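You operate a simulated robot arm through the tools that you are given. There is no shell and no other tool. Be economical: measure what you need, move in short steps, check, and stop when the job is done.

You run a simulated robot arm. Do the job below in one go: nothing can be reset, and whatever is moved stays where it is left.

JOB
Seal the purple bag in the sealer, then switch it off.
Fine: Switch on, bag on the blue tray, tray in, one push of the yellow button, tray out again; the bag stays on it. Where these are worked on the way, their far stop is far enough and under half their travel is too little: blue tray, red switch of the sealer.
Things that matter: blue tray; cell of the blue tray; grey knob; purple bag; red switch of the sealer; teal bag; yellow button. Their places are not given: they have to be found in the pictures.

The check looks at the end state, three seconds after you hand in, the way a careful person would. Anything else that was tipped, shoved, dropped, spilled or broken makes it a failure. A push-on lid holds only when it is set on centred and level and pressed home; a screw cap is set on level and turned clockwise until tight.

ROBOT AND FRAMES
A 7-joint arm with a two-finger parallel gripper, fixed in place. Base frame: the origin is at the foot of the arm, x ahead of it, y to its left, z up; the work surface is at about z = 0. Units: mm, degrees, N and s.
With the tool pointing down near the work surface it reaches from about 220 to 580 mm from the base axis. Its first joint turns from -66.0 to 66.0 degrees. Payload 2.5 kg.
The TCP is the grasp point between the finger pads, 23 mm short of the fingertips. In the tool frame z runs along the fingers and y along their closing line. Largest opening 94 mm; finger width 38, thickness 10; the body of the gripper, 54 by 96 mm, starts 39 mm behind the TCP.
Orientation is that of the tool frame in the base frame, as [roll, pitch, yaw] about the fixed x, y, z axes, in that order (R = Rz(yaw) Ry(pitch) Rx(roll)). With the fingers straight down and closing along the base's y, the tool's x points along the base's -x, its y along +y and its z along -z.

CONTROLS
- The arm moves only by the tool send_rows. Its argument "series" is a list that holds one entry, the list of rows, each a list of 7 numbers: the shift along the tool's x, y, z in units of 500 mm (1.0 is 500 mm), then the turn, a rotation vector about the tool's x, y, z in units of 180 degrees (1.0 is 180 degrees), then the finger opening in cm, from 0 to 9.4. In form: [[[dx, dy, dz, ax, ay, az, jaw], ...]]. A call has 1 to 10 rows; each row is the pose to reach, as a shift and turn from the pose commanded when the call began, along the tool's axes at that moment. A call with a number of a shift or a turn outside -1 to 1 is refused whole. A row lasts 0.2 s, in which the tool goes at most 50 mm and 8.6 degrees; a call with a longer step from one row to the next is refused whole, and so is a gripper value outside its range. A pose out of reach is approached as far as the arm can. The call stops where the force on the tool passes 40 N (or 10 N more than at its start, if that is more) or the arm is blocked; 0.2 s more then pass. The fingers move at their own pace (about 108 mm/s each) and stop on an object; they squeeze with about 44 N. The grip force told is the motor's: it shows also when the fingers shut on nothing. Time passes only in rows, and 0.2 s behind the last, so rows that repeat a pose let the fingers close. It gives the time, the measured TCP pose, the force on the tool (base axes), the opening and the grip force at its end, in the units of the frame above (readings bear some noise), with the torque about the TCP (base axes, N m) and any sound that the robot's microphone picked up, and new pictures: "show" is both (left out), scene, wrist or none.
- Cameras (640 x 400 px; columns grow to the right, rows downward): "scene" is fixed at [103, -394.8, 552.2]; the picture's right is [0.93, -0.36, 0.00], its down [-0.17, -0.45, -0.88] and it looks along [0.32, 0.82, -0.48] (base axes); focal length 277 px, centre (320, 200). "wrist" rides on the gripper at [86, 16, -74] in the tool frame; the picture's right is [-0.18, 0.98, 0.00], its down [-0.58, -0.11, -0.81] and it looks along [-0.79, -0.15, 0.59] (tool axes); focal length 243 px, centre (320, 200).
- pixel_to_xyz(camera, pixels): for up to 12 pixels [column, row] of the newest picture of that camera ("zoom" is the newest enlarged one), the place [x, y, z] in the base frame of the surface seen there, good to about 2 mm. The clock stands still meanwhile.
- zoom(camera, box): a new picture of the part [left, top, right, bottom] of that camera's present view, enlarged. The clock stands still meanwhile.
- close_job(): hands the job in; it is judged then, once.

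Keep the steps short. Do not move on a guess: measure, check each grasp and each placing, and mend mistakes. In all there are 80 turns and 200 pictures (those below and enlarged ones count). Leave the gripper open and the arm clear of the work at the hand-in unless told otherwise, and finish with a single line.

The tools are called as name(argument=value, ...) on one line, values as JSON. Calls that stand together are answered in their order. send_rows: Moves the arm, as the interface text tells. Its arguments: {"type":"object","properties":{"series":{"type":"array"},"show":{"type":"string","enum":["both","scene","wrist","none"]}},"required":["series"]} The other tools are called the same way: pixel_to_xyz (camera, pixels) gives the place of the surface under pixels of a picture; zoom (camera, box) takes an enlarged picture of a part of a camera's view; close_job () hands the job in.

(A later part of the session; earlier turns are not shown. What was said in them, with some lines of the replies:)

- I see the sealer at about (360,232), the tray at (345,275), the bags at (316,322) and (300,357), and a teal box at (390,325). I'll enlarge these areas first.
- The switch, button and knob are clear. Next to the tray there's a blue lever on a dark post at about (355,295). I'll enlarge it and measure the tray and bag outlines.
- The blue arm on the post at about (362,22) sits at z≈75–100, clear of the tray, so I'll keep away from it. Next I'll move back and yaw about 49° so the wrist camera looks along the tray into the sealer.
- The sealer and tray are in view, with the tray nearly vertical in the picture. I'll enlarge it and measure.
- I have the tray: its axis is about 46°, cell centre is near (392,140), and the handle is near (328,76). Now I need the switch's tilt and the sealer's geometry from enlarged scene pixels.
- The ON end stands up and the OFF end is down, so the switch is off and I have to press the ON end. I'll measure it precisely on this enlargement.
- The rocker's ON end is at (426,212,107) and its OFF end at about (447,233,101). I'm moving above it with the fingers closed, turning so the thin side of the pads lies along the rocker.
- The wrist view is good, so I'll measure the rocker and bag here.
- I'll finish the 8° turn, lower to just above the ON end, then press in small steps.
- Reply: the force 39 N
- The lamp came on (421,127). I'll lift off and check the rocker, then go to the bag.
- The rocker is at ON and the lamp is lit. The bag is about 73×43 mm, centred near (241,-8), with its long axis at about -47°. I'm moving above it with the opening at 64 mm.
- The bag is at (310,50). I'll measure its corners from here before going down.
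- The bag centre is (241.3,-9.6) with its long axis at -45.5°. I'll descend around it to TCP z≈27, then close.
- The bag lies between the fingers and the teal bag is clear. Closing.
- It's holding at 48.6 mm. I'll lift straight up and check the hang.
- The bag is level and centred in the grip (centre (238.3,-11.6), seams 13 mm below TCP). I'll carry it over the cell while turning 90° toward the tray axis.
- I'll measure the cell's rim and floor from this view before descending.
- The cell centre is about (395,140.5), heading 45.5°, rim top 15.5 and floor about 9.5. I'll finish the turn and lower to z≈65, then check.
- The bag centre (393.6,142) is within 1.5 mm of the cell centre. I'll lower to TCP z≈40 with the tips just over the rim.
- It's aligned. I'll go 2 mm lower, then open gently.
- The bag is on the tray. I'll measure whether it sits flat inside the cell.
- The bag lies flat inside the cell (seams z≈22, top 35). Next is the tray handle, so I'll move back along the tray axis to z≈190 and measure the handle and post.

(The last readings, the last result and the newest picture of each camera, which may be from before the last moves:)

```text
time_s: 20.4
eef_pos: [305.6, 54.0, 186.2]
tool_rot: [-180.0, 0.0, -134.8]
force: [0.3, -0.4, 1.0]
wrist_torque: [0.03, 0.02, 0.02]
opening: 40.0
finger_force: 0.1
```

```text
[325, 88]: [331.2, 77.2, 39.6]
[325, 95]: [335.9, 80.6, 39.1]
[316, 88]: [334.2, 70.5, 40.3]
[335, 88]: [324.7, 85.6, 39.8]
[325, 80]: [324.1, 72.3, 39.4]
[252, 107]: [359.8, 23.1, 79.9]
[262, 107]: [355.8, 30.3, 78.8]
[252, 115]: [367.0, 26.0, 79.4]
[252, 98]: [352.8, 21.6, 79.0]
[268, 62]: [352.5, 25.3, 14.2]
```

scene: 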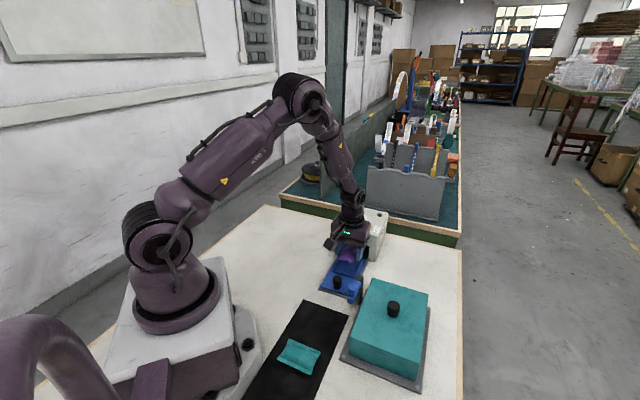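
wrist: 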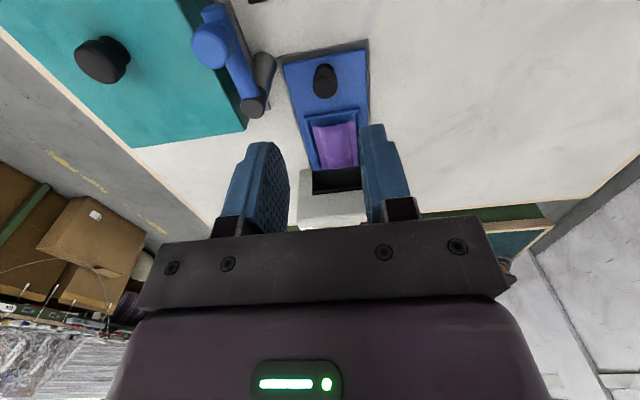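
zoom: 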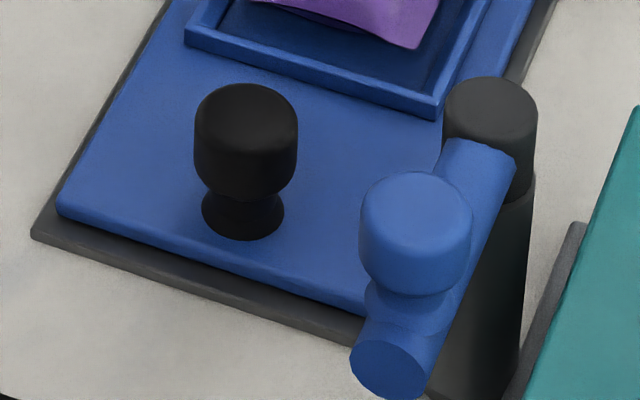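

Knob centre is (330.5,77), top 40, about 22 mm wide. The post top is at (360,25.5,80). A 10° lean away from the post keeps the gripper body clear. I'll lower in steps to z≈75 first and look.

send_rows(series=[[[-0.034, 0, 0.03, 0.028, 0, 0, 4], [-0.0678, 0, 0.08, 0.0556, 0, 0, 4], [-0.0678, 0, 0.15, 0.0556, 0, 0, 4], [-0.0678, 0, 0.2, 0.0556, 0, 0, 4], [-0.0678, 0, 0.223, 0.0556, 0, 0, 4], [-0.0678, 0, 0.223, 0.0556, 0, 0, 4]]], show="wrist")

zoom(camera="scene", box=[300, 230, 396, 310])

```text
time_s: 21.8
eef_pos: [331.6, 76.4, 77.3]
tool_rot: [-170.0, 0.1, -134.7]
force: [0.8, -0.3, -0.2]
wrist_torque: [0.0, 0.02, -0.01]
opening: 40.0
finger_force: 0.0
```

wrist: 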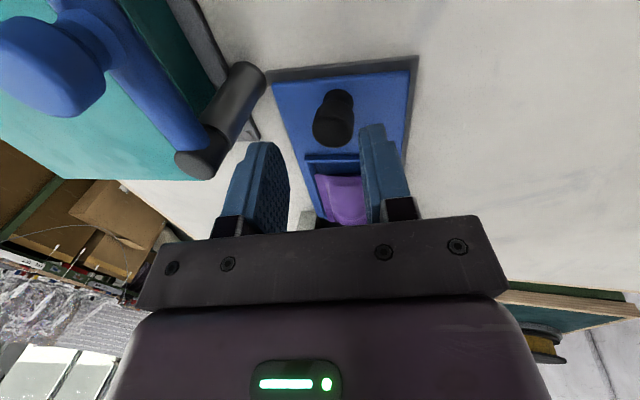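

```text
5.00 times, centred on (348, 270) of scene
```

zoom: 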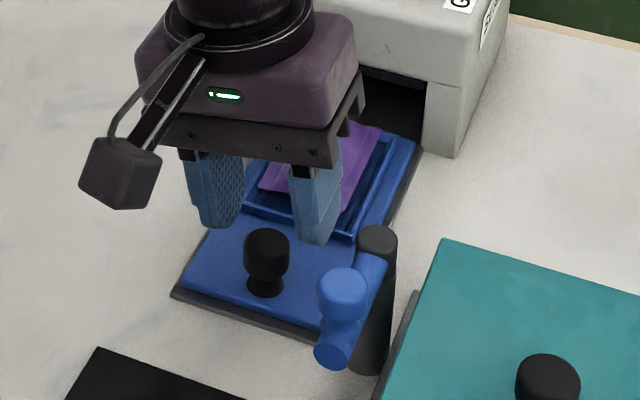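

The lean is the right way, with the tips toward the post and the body away, and the post is clear. I'll go down over the knob and close.

send_rows(series=[[[0, 0.006, 0.02, 0, 0, 0, 4], [0, 0.011, 0.044, 0, 0, 0, 4], [0, 0.0155, 0.063, 0, 0, 0, 4], [0, 0.0182, 0.0736, 0, 0, 0, 4], [0, 0.0182, 0.0736, 0, 0, 0, 4]]], show="wrist")

zoom(camera="scene", box=[300, 230, 396, 310])

```text
time_s: 23.0
eef_pos: [330.5, 78.9, 37.5]
tool_rot: [-169.9, 0.2, -134.7]
force: [-1.5, 0.9, 13.5]
wrist_torque: [0.29, 0.33, 0.0]
opening: 39.9
finger_force: 0.1
```

wrist: 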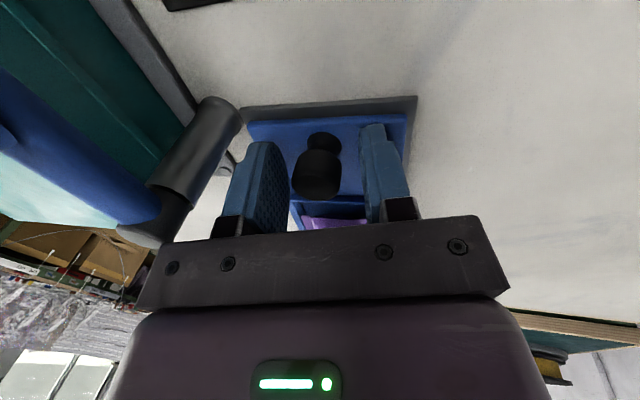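

```text
5.00 times, centred on (348, 270) of scene
```

zoom: 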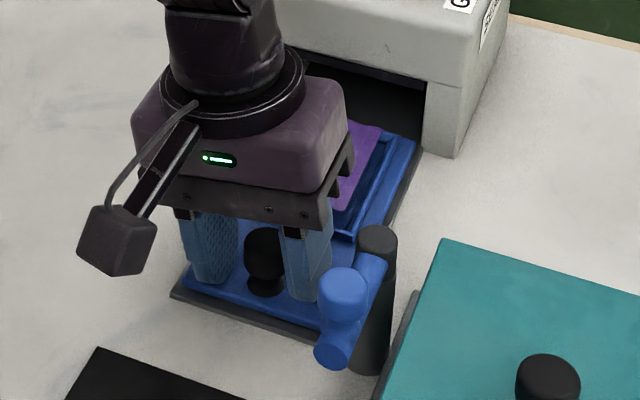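

The left tip is resting lightly on the tray (13 N). I'll raise 3 mm and close on the knob.

send_rows(series=[[[0, -0.001, -0.006, 0, 0, 0, 4], [0, -0.001, -0.006, 0, 0, 0, 2.6], [0, -0.001, -0.006, 0, 0, 0, 1.5], [0, -0.001, -0.006, 0, 0, 0, 1.0], [0, -0.001, -0.006, 0, 0, 0, 1.0]]], show="wrist")

```text
time_s: 24.2
eef_pos: [329.7, 77.4, 41.5]
tool_rot: [-170.0, 0.0, -134.9]
force: [11.8, -11.1, -8.7]
wrist_torque: [0.3, 0.42, -0.09]
opening: 25.5
finger_force: 44.9
```

wrist: 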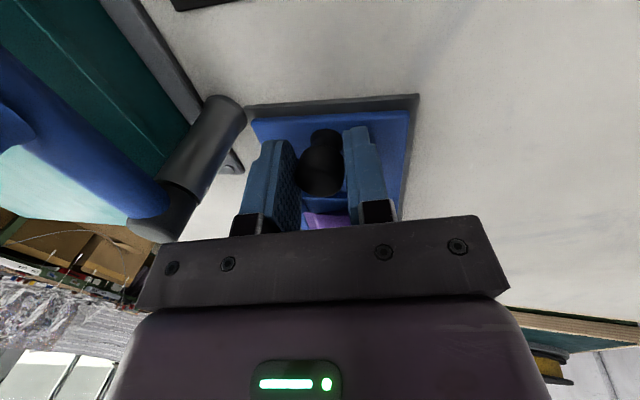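

The knob is gripped at 25.5 mm. I'll push the tray along its axis toward the sealer, 80 mm first.

send_rows(series=[[[-0.01, -0.002, 0, 0, 0, 0, 1], [-0.03, -0.003, 0, 0, 0, 0, 1], [-0.05, -0.003, 0, 0, 0, 0, 1], [-0.07, -0.003, 0, 0, 0, 0, 1], [-0.09, -0.003, 0, 0, 0, 0, 1], [-0.11, -0.003, 0, 0, 0, 0, 1], [-0.13, -0.003, 0, 0, 0, 0, 1], [-0.15, -0.003, 0, 0, 0, 0, 1]]], show="both")

zoom(camera="scene", box=[300, 220, 396, 300])

```text
time_s: 26.0
eef_pos: [383.1, 132.1, 40.6]
tool_rot: [-169.9, 0.1, -134.7]
force: [-11.9, 10.0, 29.8]
wrist_torque: [0.03, 0.95, -0.05]
opening: 25.4
finger_force: 45.4
```

scene: 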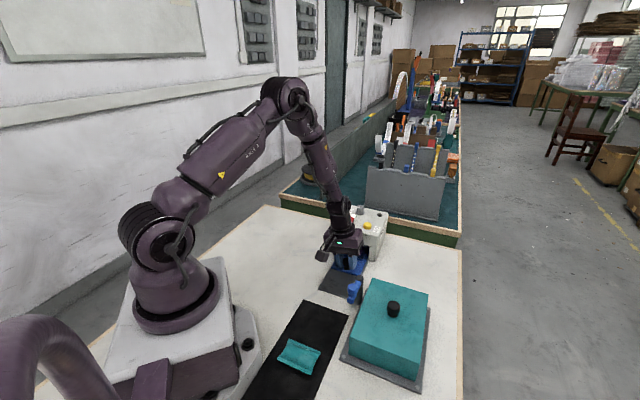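
wrist: 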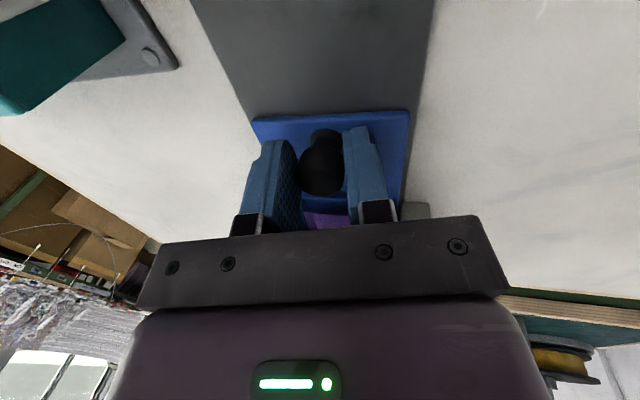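

```text
5.00 times, centred on (348, 260) of scene
```

zoom: 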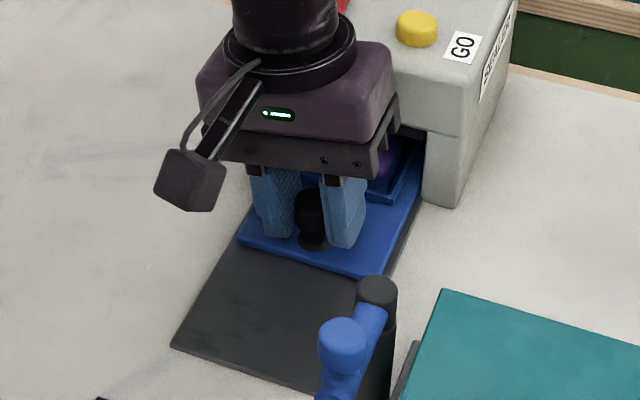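

The tray has moved 76 mm. I'll continue in short steps to the far stop and ease the downward load.

send_rows(series=[[[0, 0.002, -0.003, 0, 0, 0, 1], [-0.008, 0.003, -0.004, 0, 0, 0, 1], [-0.016, 0.003, -0.004, 0, 0, 0, 1], [-0.024, 0.003, -0.004, 0, 0, 0, 1], [-0.032, 0.003, -0.004, 0, 0, 0, 1], [-0.04, 0.003, -0.004, 0, 0, 0, 1], [-0.048, 0.003, -0.004, 0, 0, 0, 1]]], show="both")

zoom(camera="scene", box=[300, 220, 396, 300])

```text
time_s: 27.6
eef_pos: [399.5, 146.7, 39.6]
tool_rot: [-169.9, -0.3, -134.8]
force: [9.8, -11.3, -27.5]
wrist_torque: [-0.22, 0.97, -0.15]
opening: 25.5
finger_force: 45.5
```

scene: 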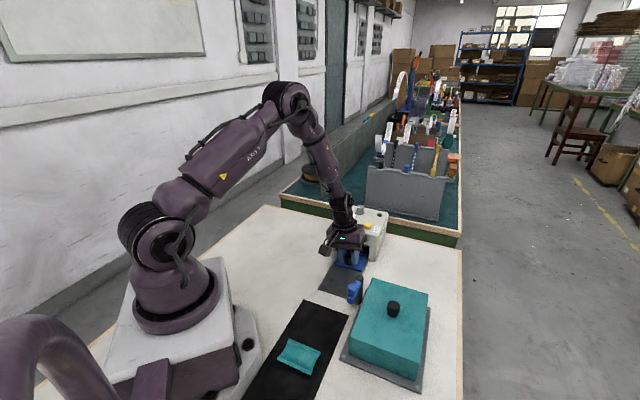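
wrist: 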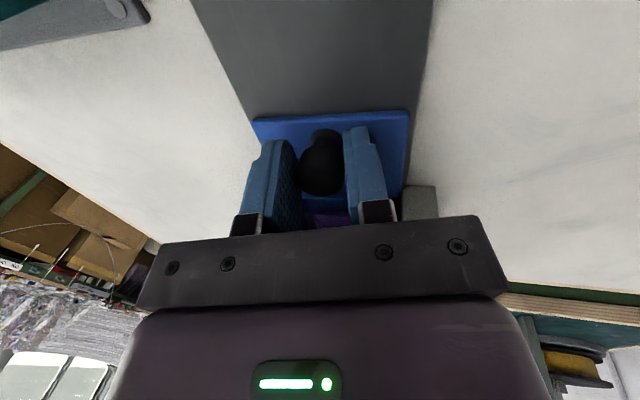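

```text
5.00 times, centred on (348, 260) of scene
```

zoom: 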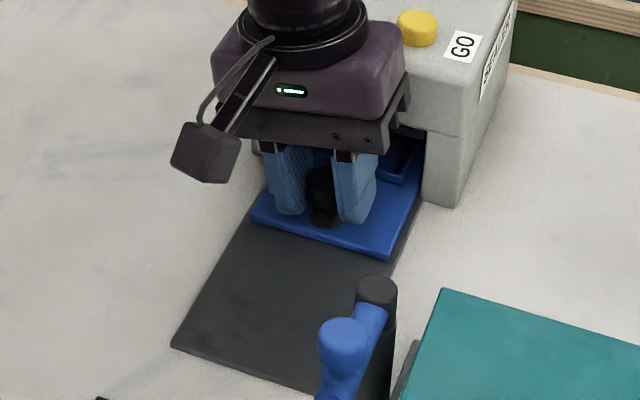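

98 mm so far and no stop felt yet. There's still about 19 mm between body and sealer, so I'll continue in 2 mm steps.

send_rows(series=[[[-0.003, -0.001, 0.002, 0, 0, 0, 1], [-0.007, -0.001, 0.002, 0, 0, 0, 1], [-0.011, -0.001, 0.002, 0, 0, 0, 1], [-0.015, -0.001, 0.002, 0, 0, 0, 1], [-0.019, -0.001, 0.002, 0, 0, 0, 1], [-0.023, -0.001, 0.002, 0, 0, 0, 1]]], show="wrist")

zoom(camera="scene", box=[300, 220, 396, 300])

```text
time_s: 28.2
eef_pos: [398.2, 146.0, 41.7]
tool_rot: [-170.0, -0.7, -135.0]
force: [-1.2, -2.7, 2.0]
wrist_torque: [0.78, -0.04, 0.24]
opening: 25.7
finger_force: 45.0
stopped in row 2: the force on the tool passed its limit at 46 N (the readings are from after the stop); the commanded pose is now the measured one
```

wrist: 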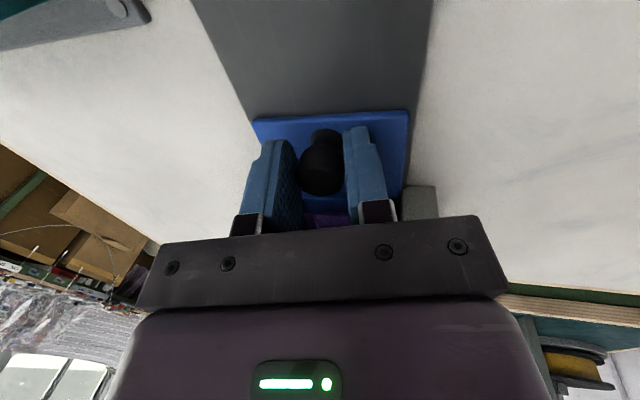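

```text
5.00 times, centred on (348, 260) of scene
```

zoom: 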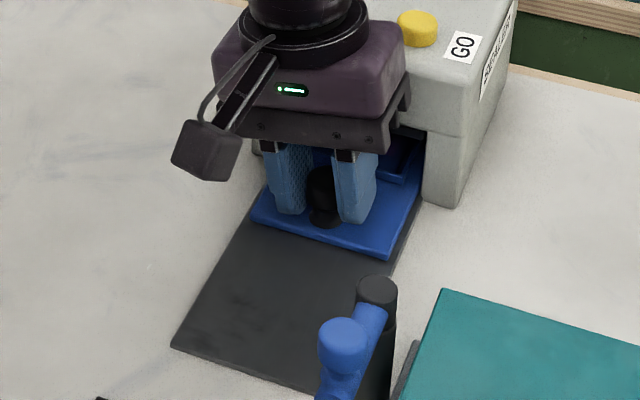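

A firm stop at 46 N means the tray is fully in (97 mm travel). I'll release, lift, and straighten.

send_rows(series=[[[0, 0, 0, 0, 0, 0, 2.8], [0, 0, 0, 0, 0, 0, 4], [0, 0, 0, 0, 0, 0, 4], [0, -0.01, -0.03, 0, 0, 0, 4], [0, -0.02, -0.1, 0, 0, 0, 4], [0, -0.04, -0.19, 0, 0, 0, 3], [0, -0.05, -0.27, -0.028, 0, 0, 0], [0, -0.055, -0.31, -0.0556, 0, 0, 0]]], show="both")

zoom(camera="scene", box=[310, 200, 406, 290])

```text
time_s: 30.0
eef_pos: [396.3, 147.0, 198.2]
tool_rot: [179.9, -0.6, -134.9]
force: [-0.7, -0.2, -0.1]
wrist_torque: [-0.04, 0.0, -0.02]
opening: 0.1
finger_force: 43.0
```

scene: 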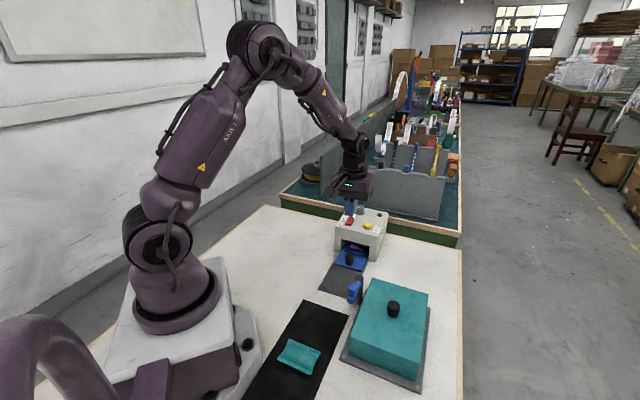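
wrist: 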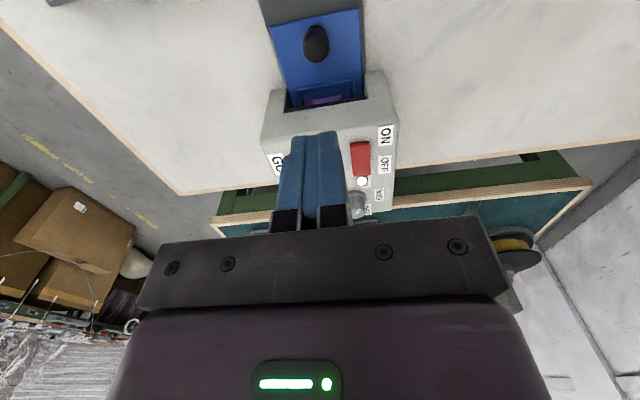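

```text
4.44 times, centred on (358, 245) of scene
```

zoom: 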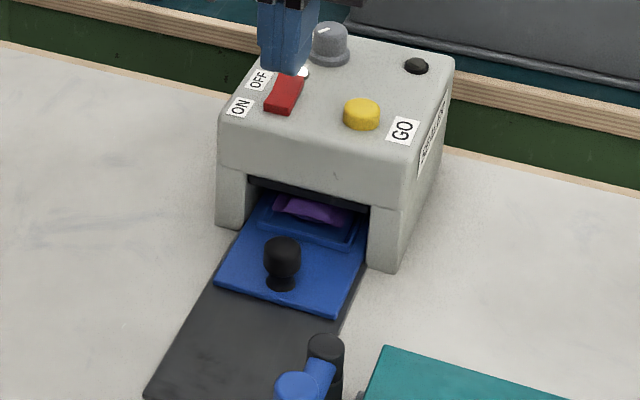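

The tray is in with the bag on it, and the lamp is on. I'll measure the button from an enlargement before pressing.

zoom(camera="scene", box=[338, 208, 386, 238])

send_rows(series=[[[-0.04, -0.013, 0, 0, 0, 0, 0], [-0.08, -0.026, 0, 0, 0, 0, 0], [-0.12, -0.04, 0.02, 0, 0, 0, 0], [-0.1566, -0.0519, 0.06, 0, 0, 0, 0], [-0.1566, -0.0519, 0.1, 0, 0, 0, 0], [-0.1566, -0.0519, 0.1, 0, 0, 0, 0]]], show="wrist")

zoom(camera="scene", box=[338, 200, 402, 240])

```text
13.33 times, centred on (362, 223) of scene
```

zoom: 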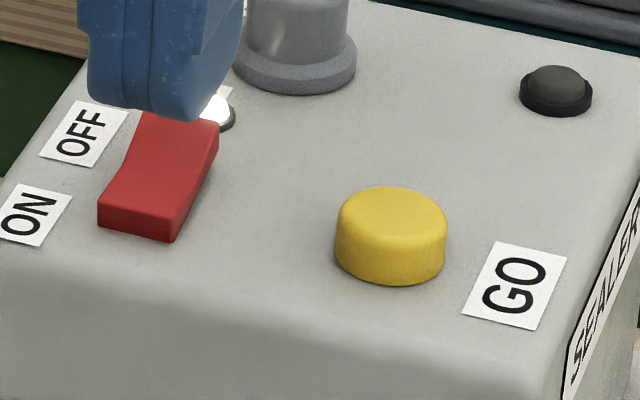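

```text
time_s: 31.4
eef_pos: [471.2, 184.8, 150.2]
tool_rot: [-180.0, -0.7, -135.1]
force: [0.4, 0.5, -0.1]
wrist_torque: [0.02, -0.01, -0.02]
opening: 0.0
finger_force: 42.2
```

wrist: 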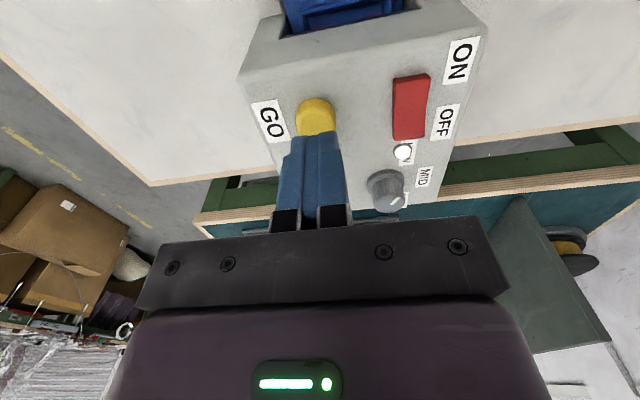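

```text
10.00 times, centred on (370, 220) of scene
```

zoom: 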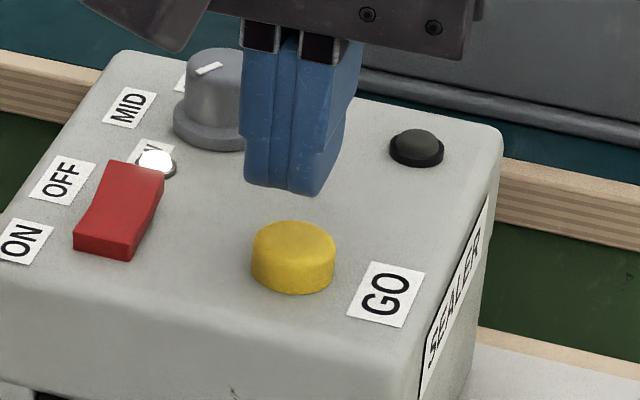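

The tips are centred over the button. One press down in small steps, then back up in the same call.

send_rows(series=[[[0, 0, 0.025, 0, 0, 0, 0], [0, 0, 0.038, 0, 0, 0, 0], [0, 0, 0.043, 0, 0, 0, 0], [0, 0, 0.047, 0, 0, 0, 0], [0, 0, 0.051, 0, 0, 0, 0], [0, 0, 0.055, 0, 0, 0, 0], [0, 0, 0.059, 0, 0, 0, 0]]], show="wrist")

zoom(camera="scene", box=[338, 200, 402, 240])

```text
time_s: 33.0
eef_pos: [471.7, 186.3, 119.2]
tool_rot: [179.9, -0.4, -135.0]
force: [-13.0, -3.0, 35.2]
wrist_torque: [-0.1, 0.25, -0.08]
opening: 0.2
finger_force: 42.8
heard: click
```

wrist: 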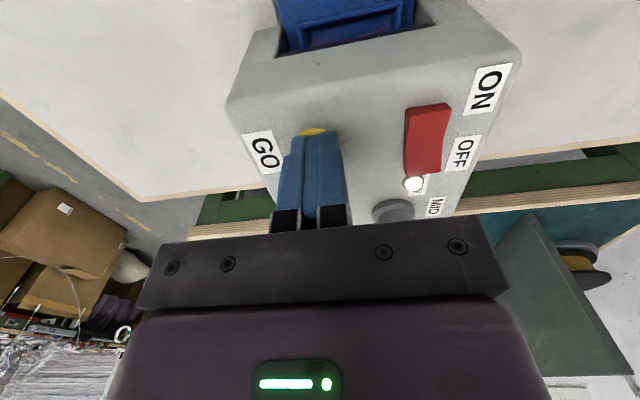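

```text
10.00 times, centred on (370, 220) of scene
```

zoom: 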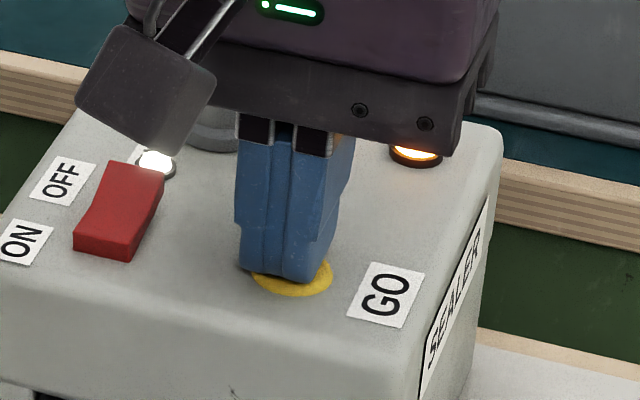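

It clicked and the second lamp is orange, so a cycle has started. I'll lift off and let it run, watching the lamps.

send_rows(series=[[[0, 0, -0.03, 0, 0, 0, 0], [0, 0, -0.09, 0, 0, 0, 0], [0, 0, -0.15, 0, 0, 0, 0], [0.04, 0, -0.16, 0, 0, 0, 0], [0.08, 0, -0.16, 0, 0, 0, 0], [0.12, 0, -0.16, 0, 0, 0, 0], [0.14, 0, -0.16, 0, 0, 0, 0], [0.14, 0, -0.16, 0, 0, 0, 0]]], show="wrist")

zoom(camera="scene", box=[310, 200, 406, 270])

```text
time_s: 34.8
eef_pos: [424.9, 135.1, 199.0]
tool_rot: [180.0, -0.5, -135.0]
force: [0.4, 0.3, 0.7]
wrist_torque: [-0.01, -0.01, 0.04]
opening: 0.0
finger_force: 42.1
```

wrist: 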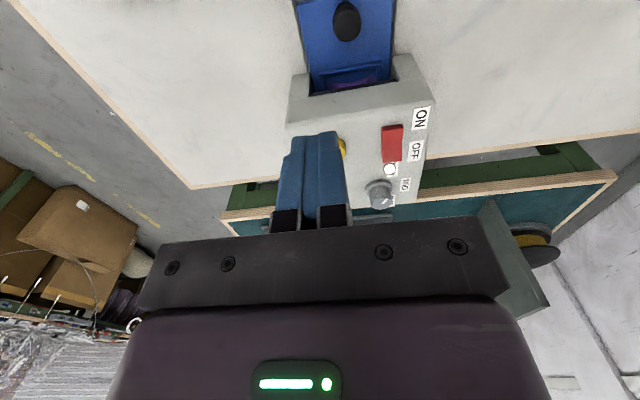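

```text
5.71 times, centred on (358, 235) of scene
```

zoom: 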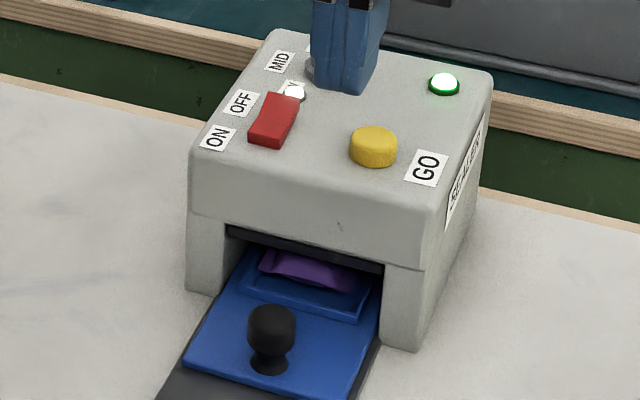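

The lamp is green, so the seal is done. Now the tray comes out: I'll measure the knob, then grip it again with the 10° lean.

pixel_to_xyz(camera="wrist", pixels=[[347, 24], [347, 30], [338, 24], [357, 24], [347, 18]])

pixel_to_xyz(camera="zoom", pixels=[[271, 315], [271, 325], [252, 322], [291, 322]])

```text
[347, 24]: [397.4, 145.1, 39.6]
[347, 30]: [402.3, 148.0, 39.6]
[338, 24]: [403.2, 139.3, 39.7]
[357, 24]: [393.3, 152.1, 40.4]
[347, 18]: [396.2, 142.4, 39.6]
```

```text
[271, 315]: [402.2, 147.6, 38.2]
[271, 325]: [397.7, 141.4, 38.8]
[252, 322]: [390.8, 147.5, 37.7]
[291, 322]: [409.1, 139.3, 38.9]
```

send_rows(series=[[[0.01, 0.027, 0.03, 0.028, 0, 0, 2], [0.0219, 0.0542, 0.08, 0.0556, 0, 0, 4], [0.0219, 0.0542, 0.15, 0.0556, 0, 0, 4], [0.0219, 0.0542, 0.2, 0.0556, 0, 0, 4], [0.0219, 0.0542, 0.235, 0.0556, 0, 0, 4], [0.0219, 0.0542, 0.235, 0.0556, 0, 0, 4]]], show="wrist")

```text
time_s: 36.2
eef_pos: [395.2, 143.4, 82.7]
tool_rot: [-170.0, -0.6, -135.0]
force: [0.6, 0.5, 0.2]
wrist_torque: [0.04, 0.02, -0.01]
opening: 40.1
finger_force: 0.1
```

wrist: 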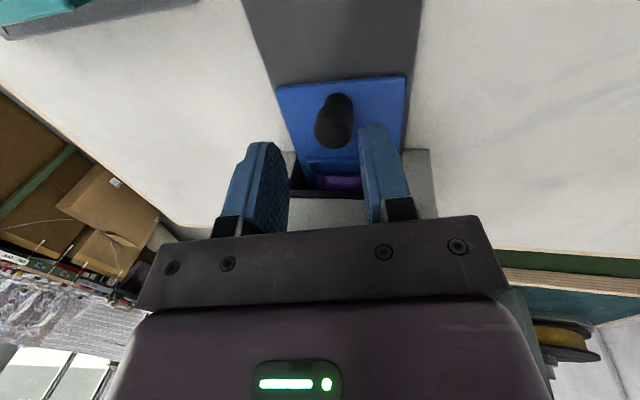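

send_rows(series=[[[-0.004, 0.005, 0.03, 0, 0, 0, 4], [-0.0084, 0.01, 0.055, 0, 0, 0, 4], [-0.0084, 0.0147, 0.079, 0, 0, 0, 4], [-0.0084, 0.0147, 0.079, 0, 0, 0, 4], [-0.0084, 0.0147, 0.079, 0, 0, 0, 2.8], [-0.0084, 0.0147, 0.079, 0, 0, 0, 1.8], [-0.0084, 0.0147, 0.079, 0, 0, 0, 1], [-0.0084, 0.0147, 0.079, 0, 0, 0, 1]]], show="wrist")

```text
time_s: 38.0
eef_pos: [398.9, 146.1, 41.3]
tool_rot: [-170.0, -0.8, -134.9]
force: [-12.3, -18.4, 7.8]
wrist_torque: [0.81, -0.53, 0.8]
opening: 25.3
finger_force: 45.2
```

wrist: 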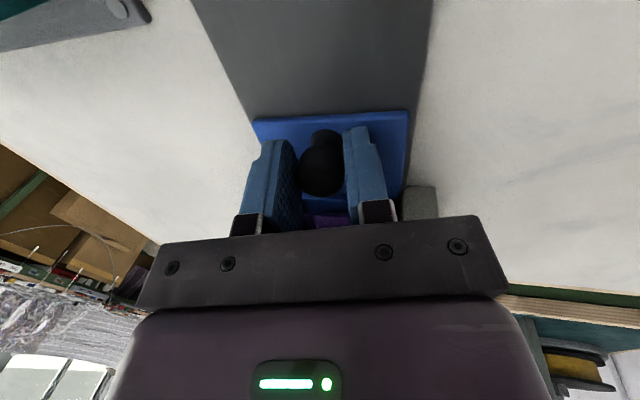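

The knob is gripped at 25.3 mm. I'll pull out slowly, 84 mm first.

send_rows(series=[[[0.008, 0, 0, 0, 0, 0, 1], [0.024, 0, 0, 0, 0, 0, 1], [0.042, 0, 0, 0, 0, 0, 1], [0.06, 0, 0, 0, 0, 0, 1], [0.078, 0, 0, 0, 0, 0, 1], [0.096, 0, 0, 0, 0, 0, 1], [0.114, 0, 0, 0, 0, 0, 1], [0.132, 0, 0, 0, 0, 0, 1], [0.15, 0, 0, 0, 0, 0, 1], [0.165, 0, 0, 0, 0, 0, 1]]], show="wrist")

zoom(camera="scene", box=[300, 220, 396, 300])

```text
time_s: 39.7
eef_pos: [356.3, 105.0, 42.3]
tool_rot: [-169.9, -0.8, -135.2]
force: [1.1, -1.8, -2.6]
wrist_torque: [0.56, 0.29, 0.01]
opening: 25.6
finger_force: 45.1
stopped in row 8: the force on the tool passed its limit at 42 N (the readings are from after the stop); the commanded pose is now the measured one
```

wrist: 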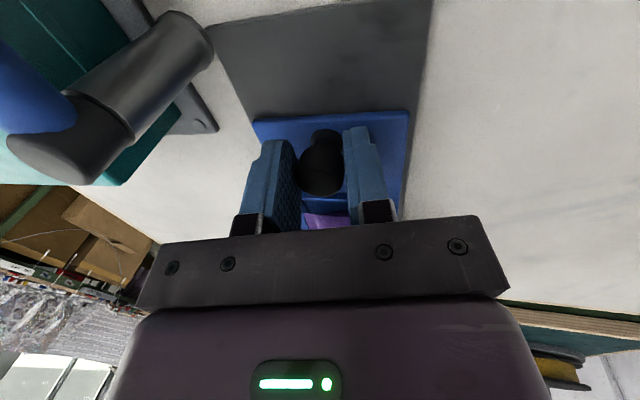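

```text
5.00 times, centred on (348, 260) of scene
```

zoom: 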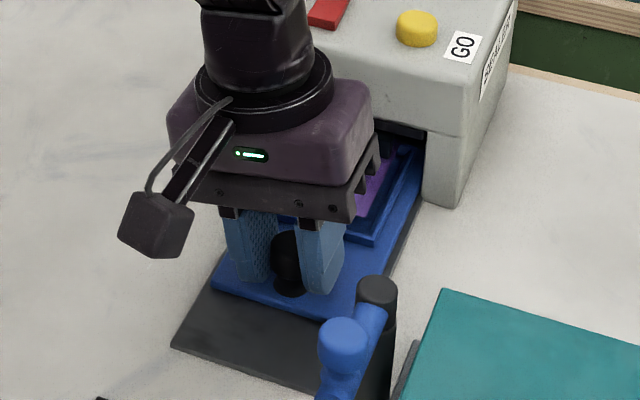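

It's 60 mm out; the stop was just built-up side load. Readings are now relaxed and the post is clear, so I'll continue.

send_rows(series=[[[0.01, -0.001, 0, 0, 0, 0, 1], [0.024, -0.0015, 0, 0, 0, 0, 1], [0.038, -0.002, 0, 0, 0, 0, 1], [0.052, -0.002, 0, 0, 0, 0, 1], [0.064, -0.002, 0, 0, 0, 0, 1], [0.072, -0.002, 0, 0, 0, 0, 1], [0.078, -0.002, 0, 0, 0, 0, 1], [0.084, -0.002, 0, 0, 0, 0, 1]]], show="wrist")

zoom(camera="scene", box=[300, 220, 396, 300])

```text
time_s: 41.5
eef_pos: [329.0, 76.5, 42.2]
tool_rot: [-169.9, -0.5, -134.8]
force: [0.9, 17.2, -22.3]
wrist_torque: [-0.05, 1.09, 0.05]
opening: 25.6
finger_force: 45.1
```

wrist: 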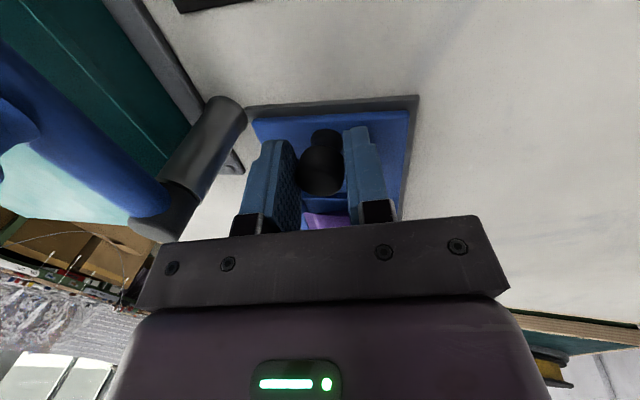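

```text
5.00 times, centred on (348, 260) of scene
```

zoom: 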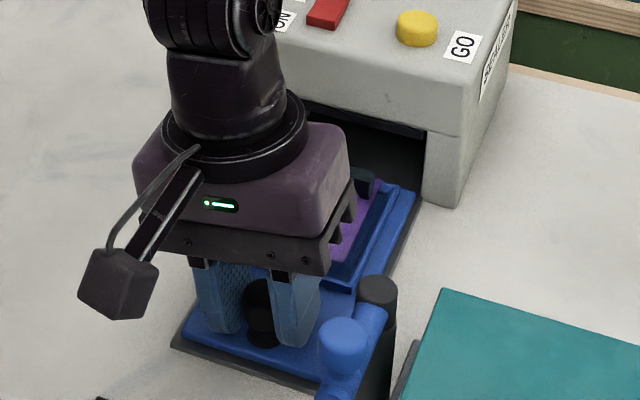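

It's back at the original position with the stop felt. I'll release, lift along the tool axis away from the post, then look at the bag.

send_rows(series=[[[0, 0, 0, 0, 0, 0, 2.8], [0, 0, -0.002, 0, 0, 0, 4], [0, 0, -0.002, 0, 0, 0, 4], [0, -0.005, -0.03, 0, 0, 0, 4], [0, -0.01, -0.1, 0, 0, 0, 4], [0, -0.01, -0.19, 0, 0, 0, 3], [0, -0.01, -0.27, -0.028, 0, 0, 0], [0, -0.01, -0.32, -0.0556, 0, 0, 0]]], show="both")

zoom(camera="scene", box=[310, 200, 406, 300])

```text
time_s: 43.3
eef_pos: [312.5, 92.9, 200.4]
tool_rot: [180.0, -0.9, -135.0]
force: [-0.1, 0.4, -0.3]
wrist_torque: [0.02, 0.0, -0.02]
opening: 0.0
finger_force: 42.7
```

scene: 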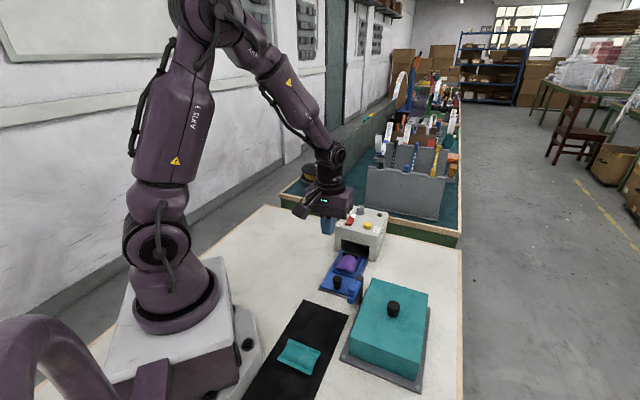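
wrist: 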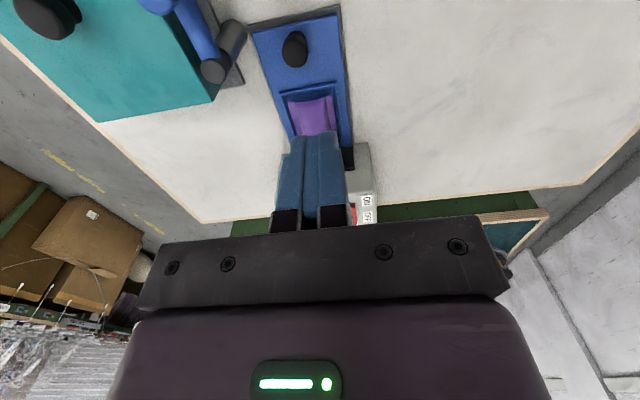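

```text
4.00 times, centred on (358, 250) of scene
```

zoom: 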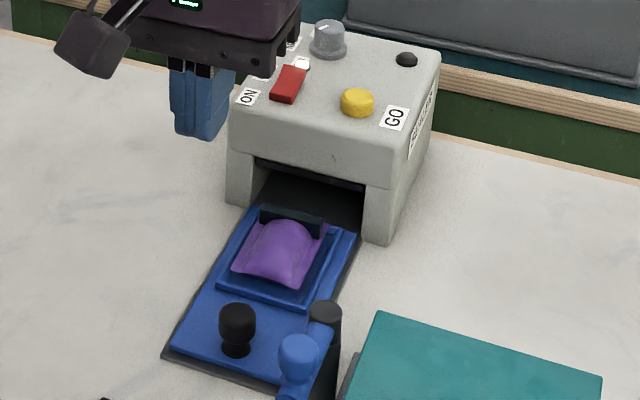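

The bag lies in its cell with a seal strip across its end, and the tray is out. Last is the switch: I'll move above its OFF end, turning the pads' thin side along it.

send_rows(series=[[[-0.0386, 0.0008, -0.01, 0, 0, 0.047, 0], [-0.0771, 0.0016, -0.02, 0, 0, 0.094, 0], [-0.1157, 0.0024, -0.03, 0, 0, 0.141, 0], [-0.1542, 0.0032, -0.04, 0, 0, 0.188, 0], [-0.1928, 0.004, -0.05, 0, 0, 0.235, 0], [-0.2313, 0.0048, -0.06, 0, 0, 0.282, 0], [-0.2699, 0.0056, -0.06, 0, 0, 0.329, 0], [-0.3084, 0.0064, -0.06, 0, 0, 0.376, 0], [-0.347, 0.0072, -0.06, 0, 0, 0.423, 0], [-0.3855, 0.008, -0.06, 0, 0, 0.47, 0]]], show="wrist")

zoom(camera="scene", box=[338, 208, 374, 232])

pixel_to_xyz(camera="zoom", pixels=[[215, 145], [285, 160], [245, 165], [200, 240], [230, 215]])

```text
time_s: 45.5
eef_pos: [447.4, 232.5, 228.6]
tool_rot: [-179.3, 0.0, 140.0]
force: [-0.7, 0.4, -0.6]
wrist_torque: [0.02, -0.02, 0.0]
opening: 0.0
finger_force: 42.2
```

wrist: 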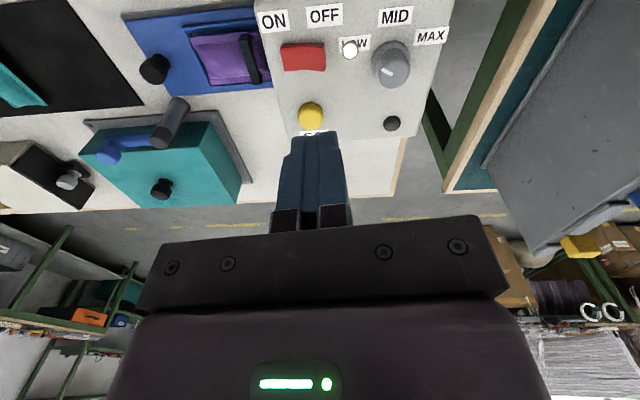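

```text
16.00 times, centred on (356, 220) of scene
```

zoom: 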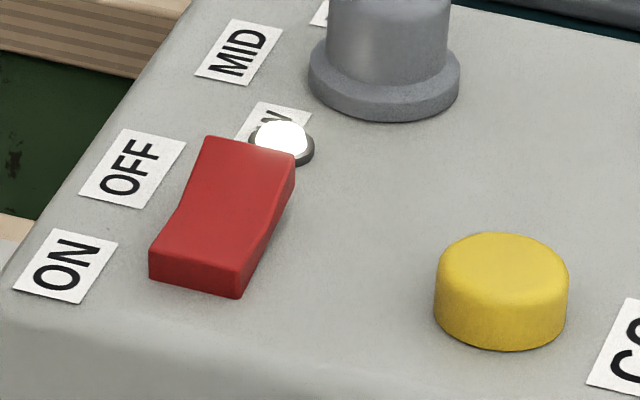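

```text
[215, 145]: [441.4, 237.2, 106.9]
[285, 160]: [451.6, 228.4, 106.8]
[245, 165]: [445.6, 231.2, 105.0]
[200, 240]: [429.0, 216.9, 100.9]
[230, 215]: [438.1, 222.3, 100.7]
```

I'll press the OFF end (446.5,233,107) in small steps; the lamp is about 20 mm beyond and stays clear.

send_rows(series=[[[0, 0, 0.08, 0, 0, 0.028, 0], [0, 0, 0.15, 0, 0, 0.028, 0], [0, 0, 0.18, 0, 0, 0.028, 0], [0, 0, 0.19, 0, 0, 0.028, 0], [0, 0, 0.197, 0, 0, 0.028, 0], [0, 0, 0.203, 0, 0, 0.028, 0], [0, 0, 0.208, 0, 0, 0.028, 0], [0, 0, 0.212, 0, 0, 0.028, 0], [0, 0, 0.215, 0, 0, 0.028, 0]]], show="wrist")

```text
time_s: 47.3
eef_pos: [446.5, 229.6, 125.9]
tool_rot: [-179.1, 0.2, 135.2]
force: [-3.6, -2.6, 6.2]
wrist_torque: [0.03, 0.12, 0.03]
opening: 0.1
finger_force: 42.7
stopped in row 9: the force on the tool passed its limit at 44 N (the readings are from after the stop); the commanded pose is now the measured one
```

wrist: 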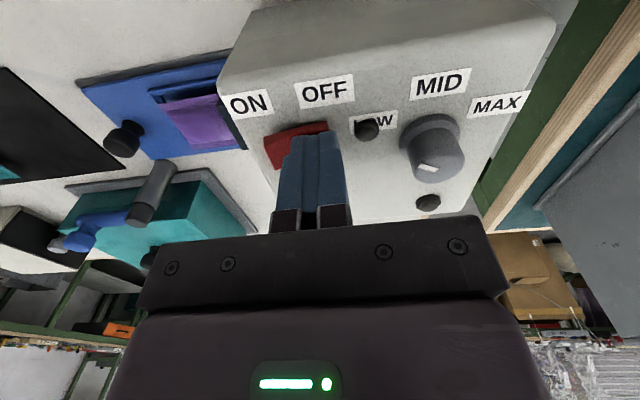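

The lamp is out. I'll lift clear, open the gripper, and check everything.

send_rows(series=[[[0, 0, -0.03, 0, 0, 0, 0], [0, 0, -0.1, 0, 0, 0, 0], [0, 0, -0.19, 0, 0, 0, 2], [0, 0, -0.28, 0, 0, 0, 5], [0, -0.05, -0.35, 0, 0, 0, 7], [0, -0.1, -0.4, 0, 0, 0, 7], [0, -0.1, -0.4, 0, 0, 0, 7]]], show="both")

zoom(camera="scene", box=[330, 200, 394, 240])

zoom(camera="scene", box=[270, 235, 430, 385])

```text
time_s: 48.9
eef_pos: [414.0, 196.1, 324.3]
tool_rot: [-179.1, 0.1, 135.2]
force: [0.2, 0.2, -0.2]
wrist_torque: [-0.01, 0.02, 0.01]
opening: 70.1
finger_force: 0.0
```

scene: 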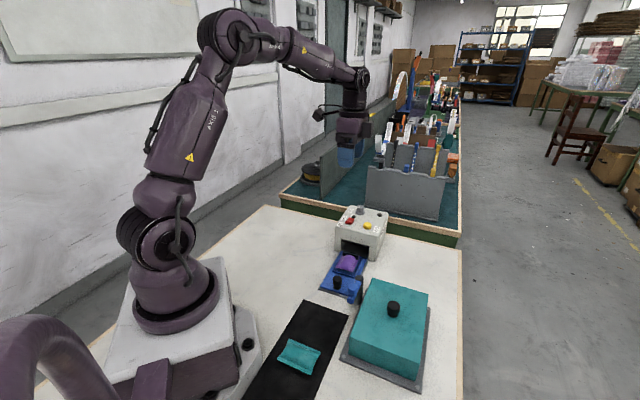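
wrist: 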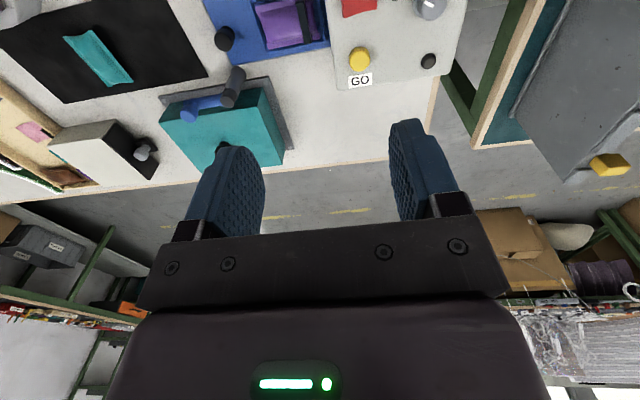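

```text
10.00 times, centred on (362, 220) of scene
```

zoom: 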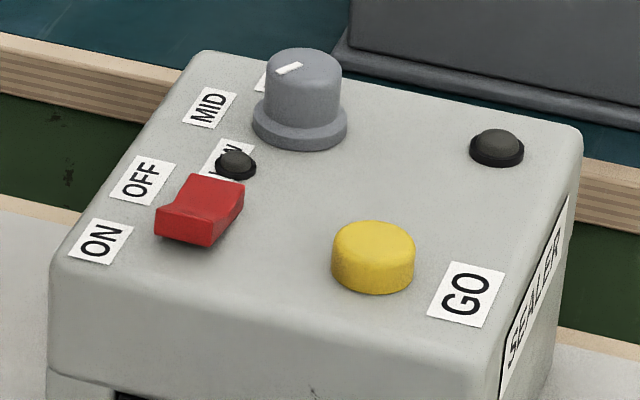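

```text
2.67 times, centred on (350, 310) of scene
```

zoom: 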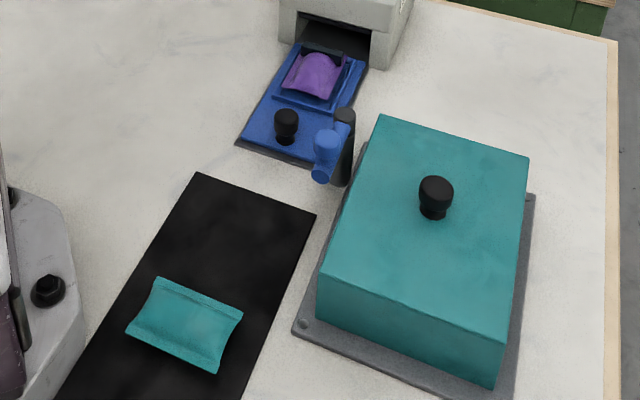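

The switch is at OFF with both lamps out, and the tray is out with the sealed bag on it. The grey knob, lever, teal box and teal bag haven't been touched. The gripper is open and the arm is clear, so I'm handing in.

close_job()

```text
The job is handed in.
```

The purple bag is sealed and lying in its cell on the pulled-out blue tray, and the sealer is switched off.
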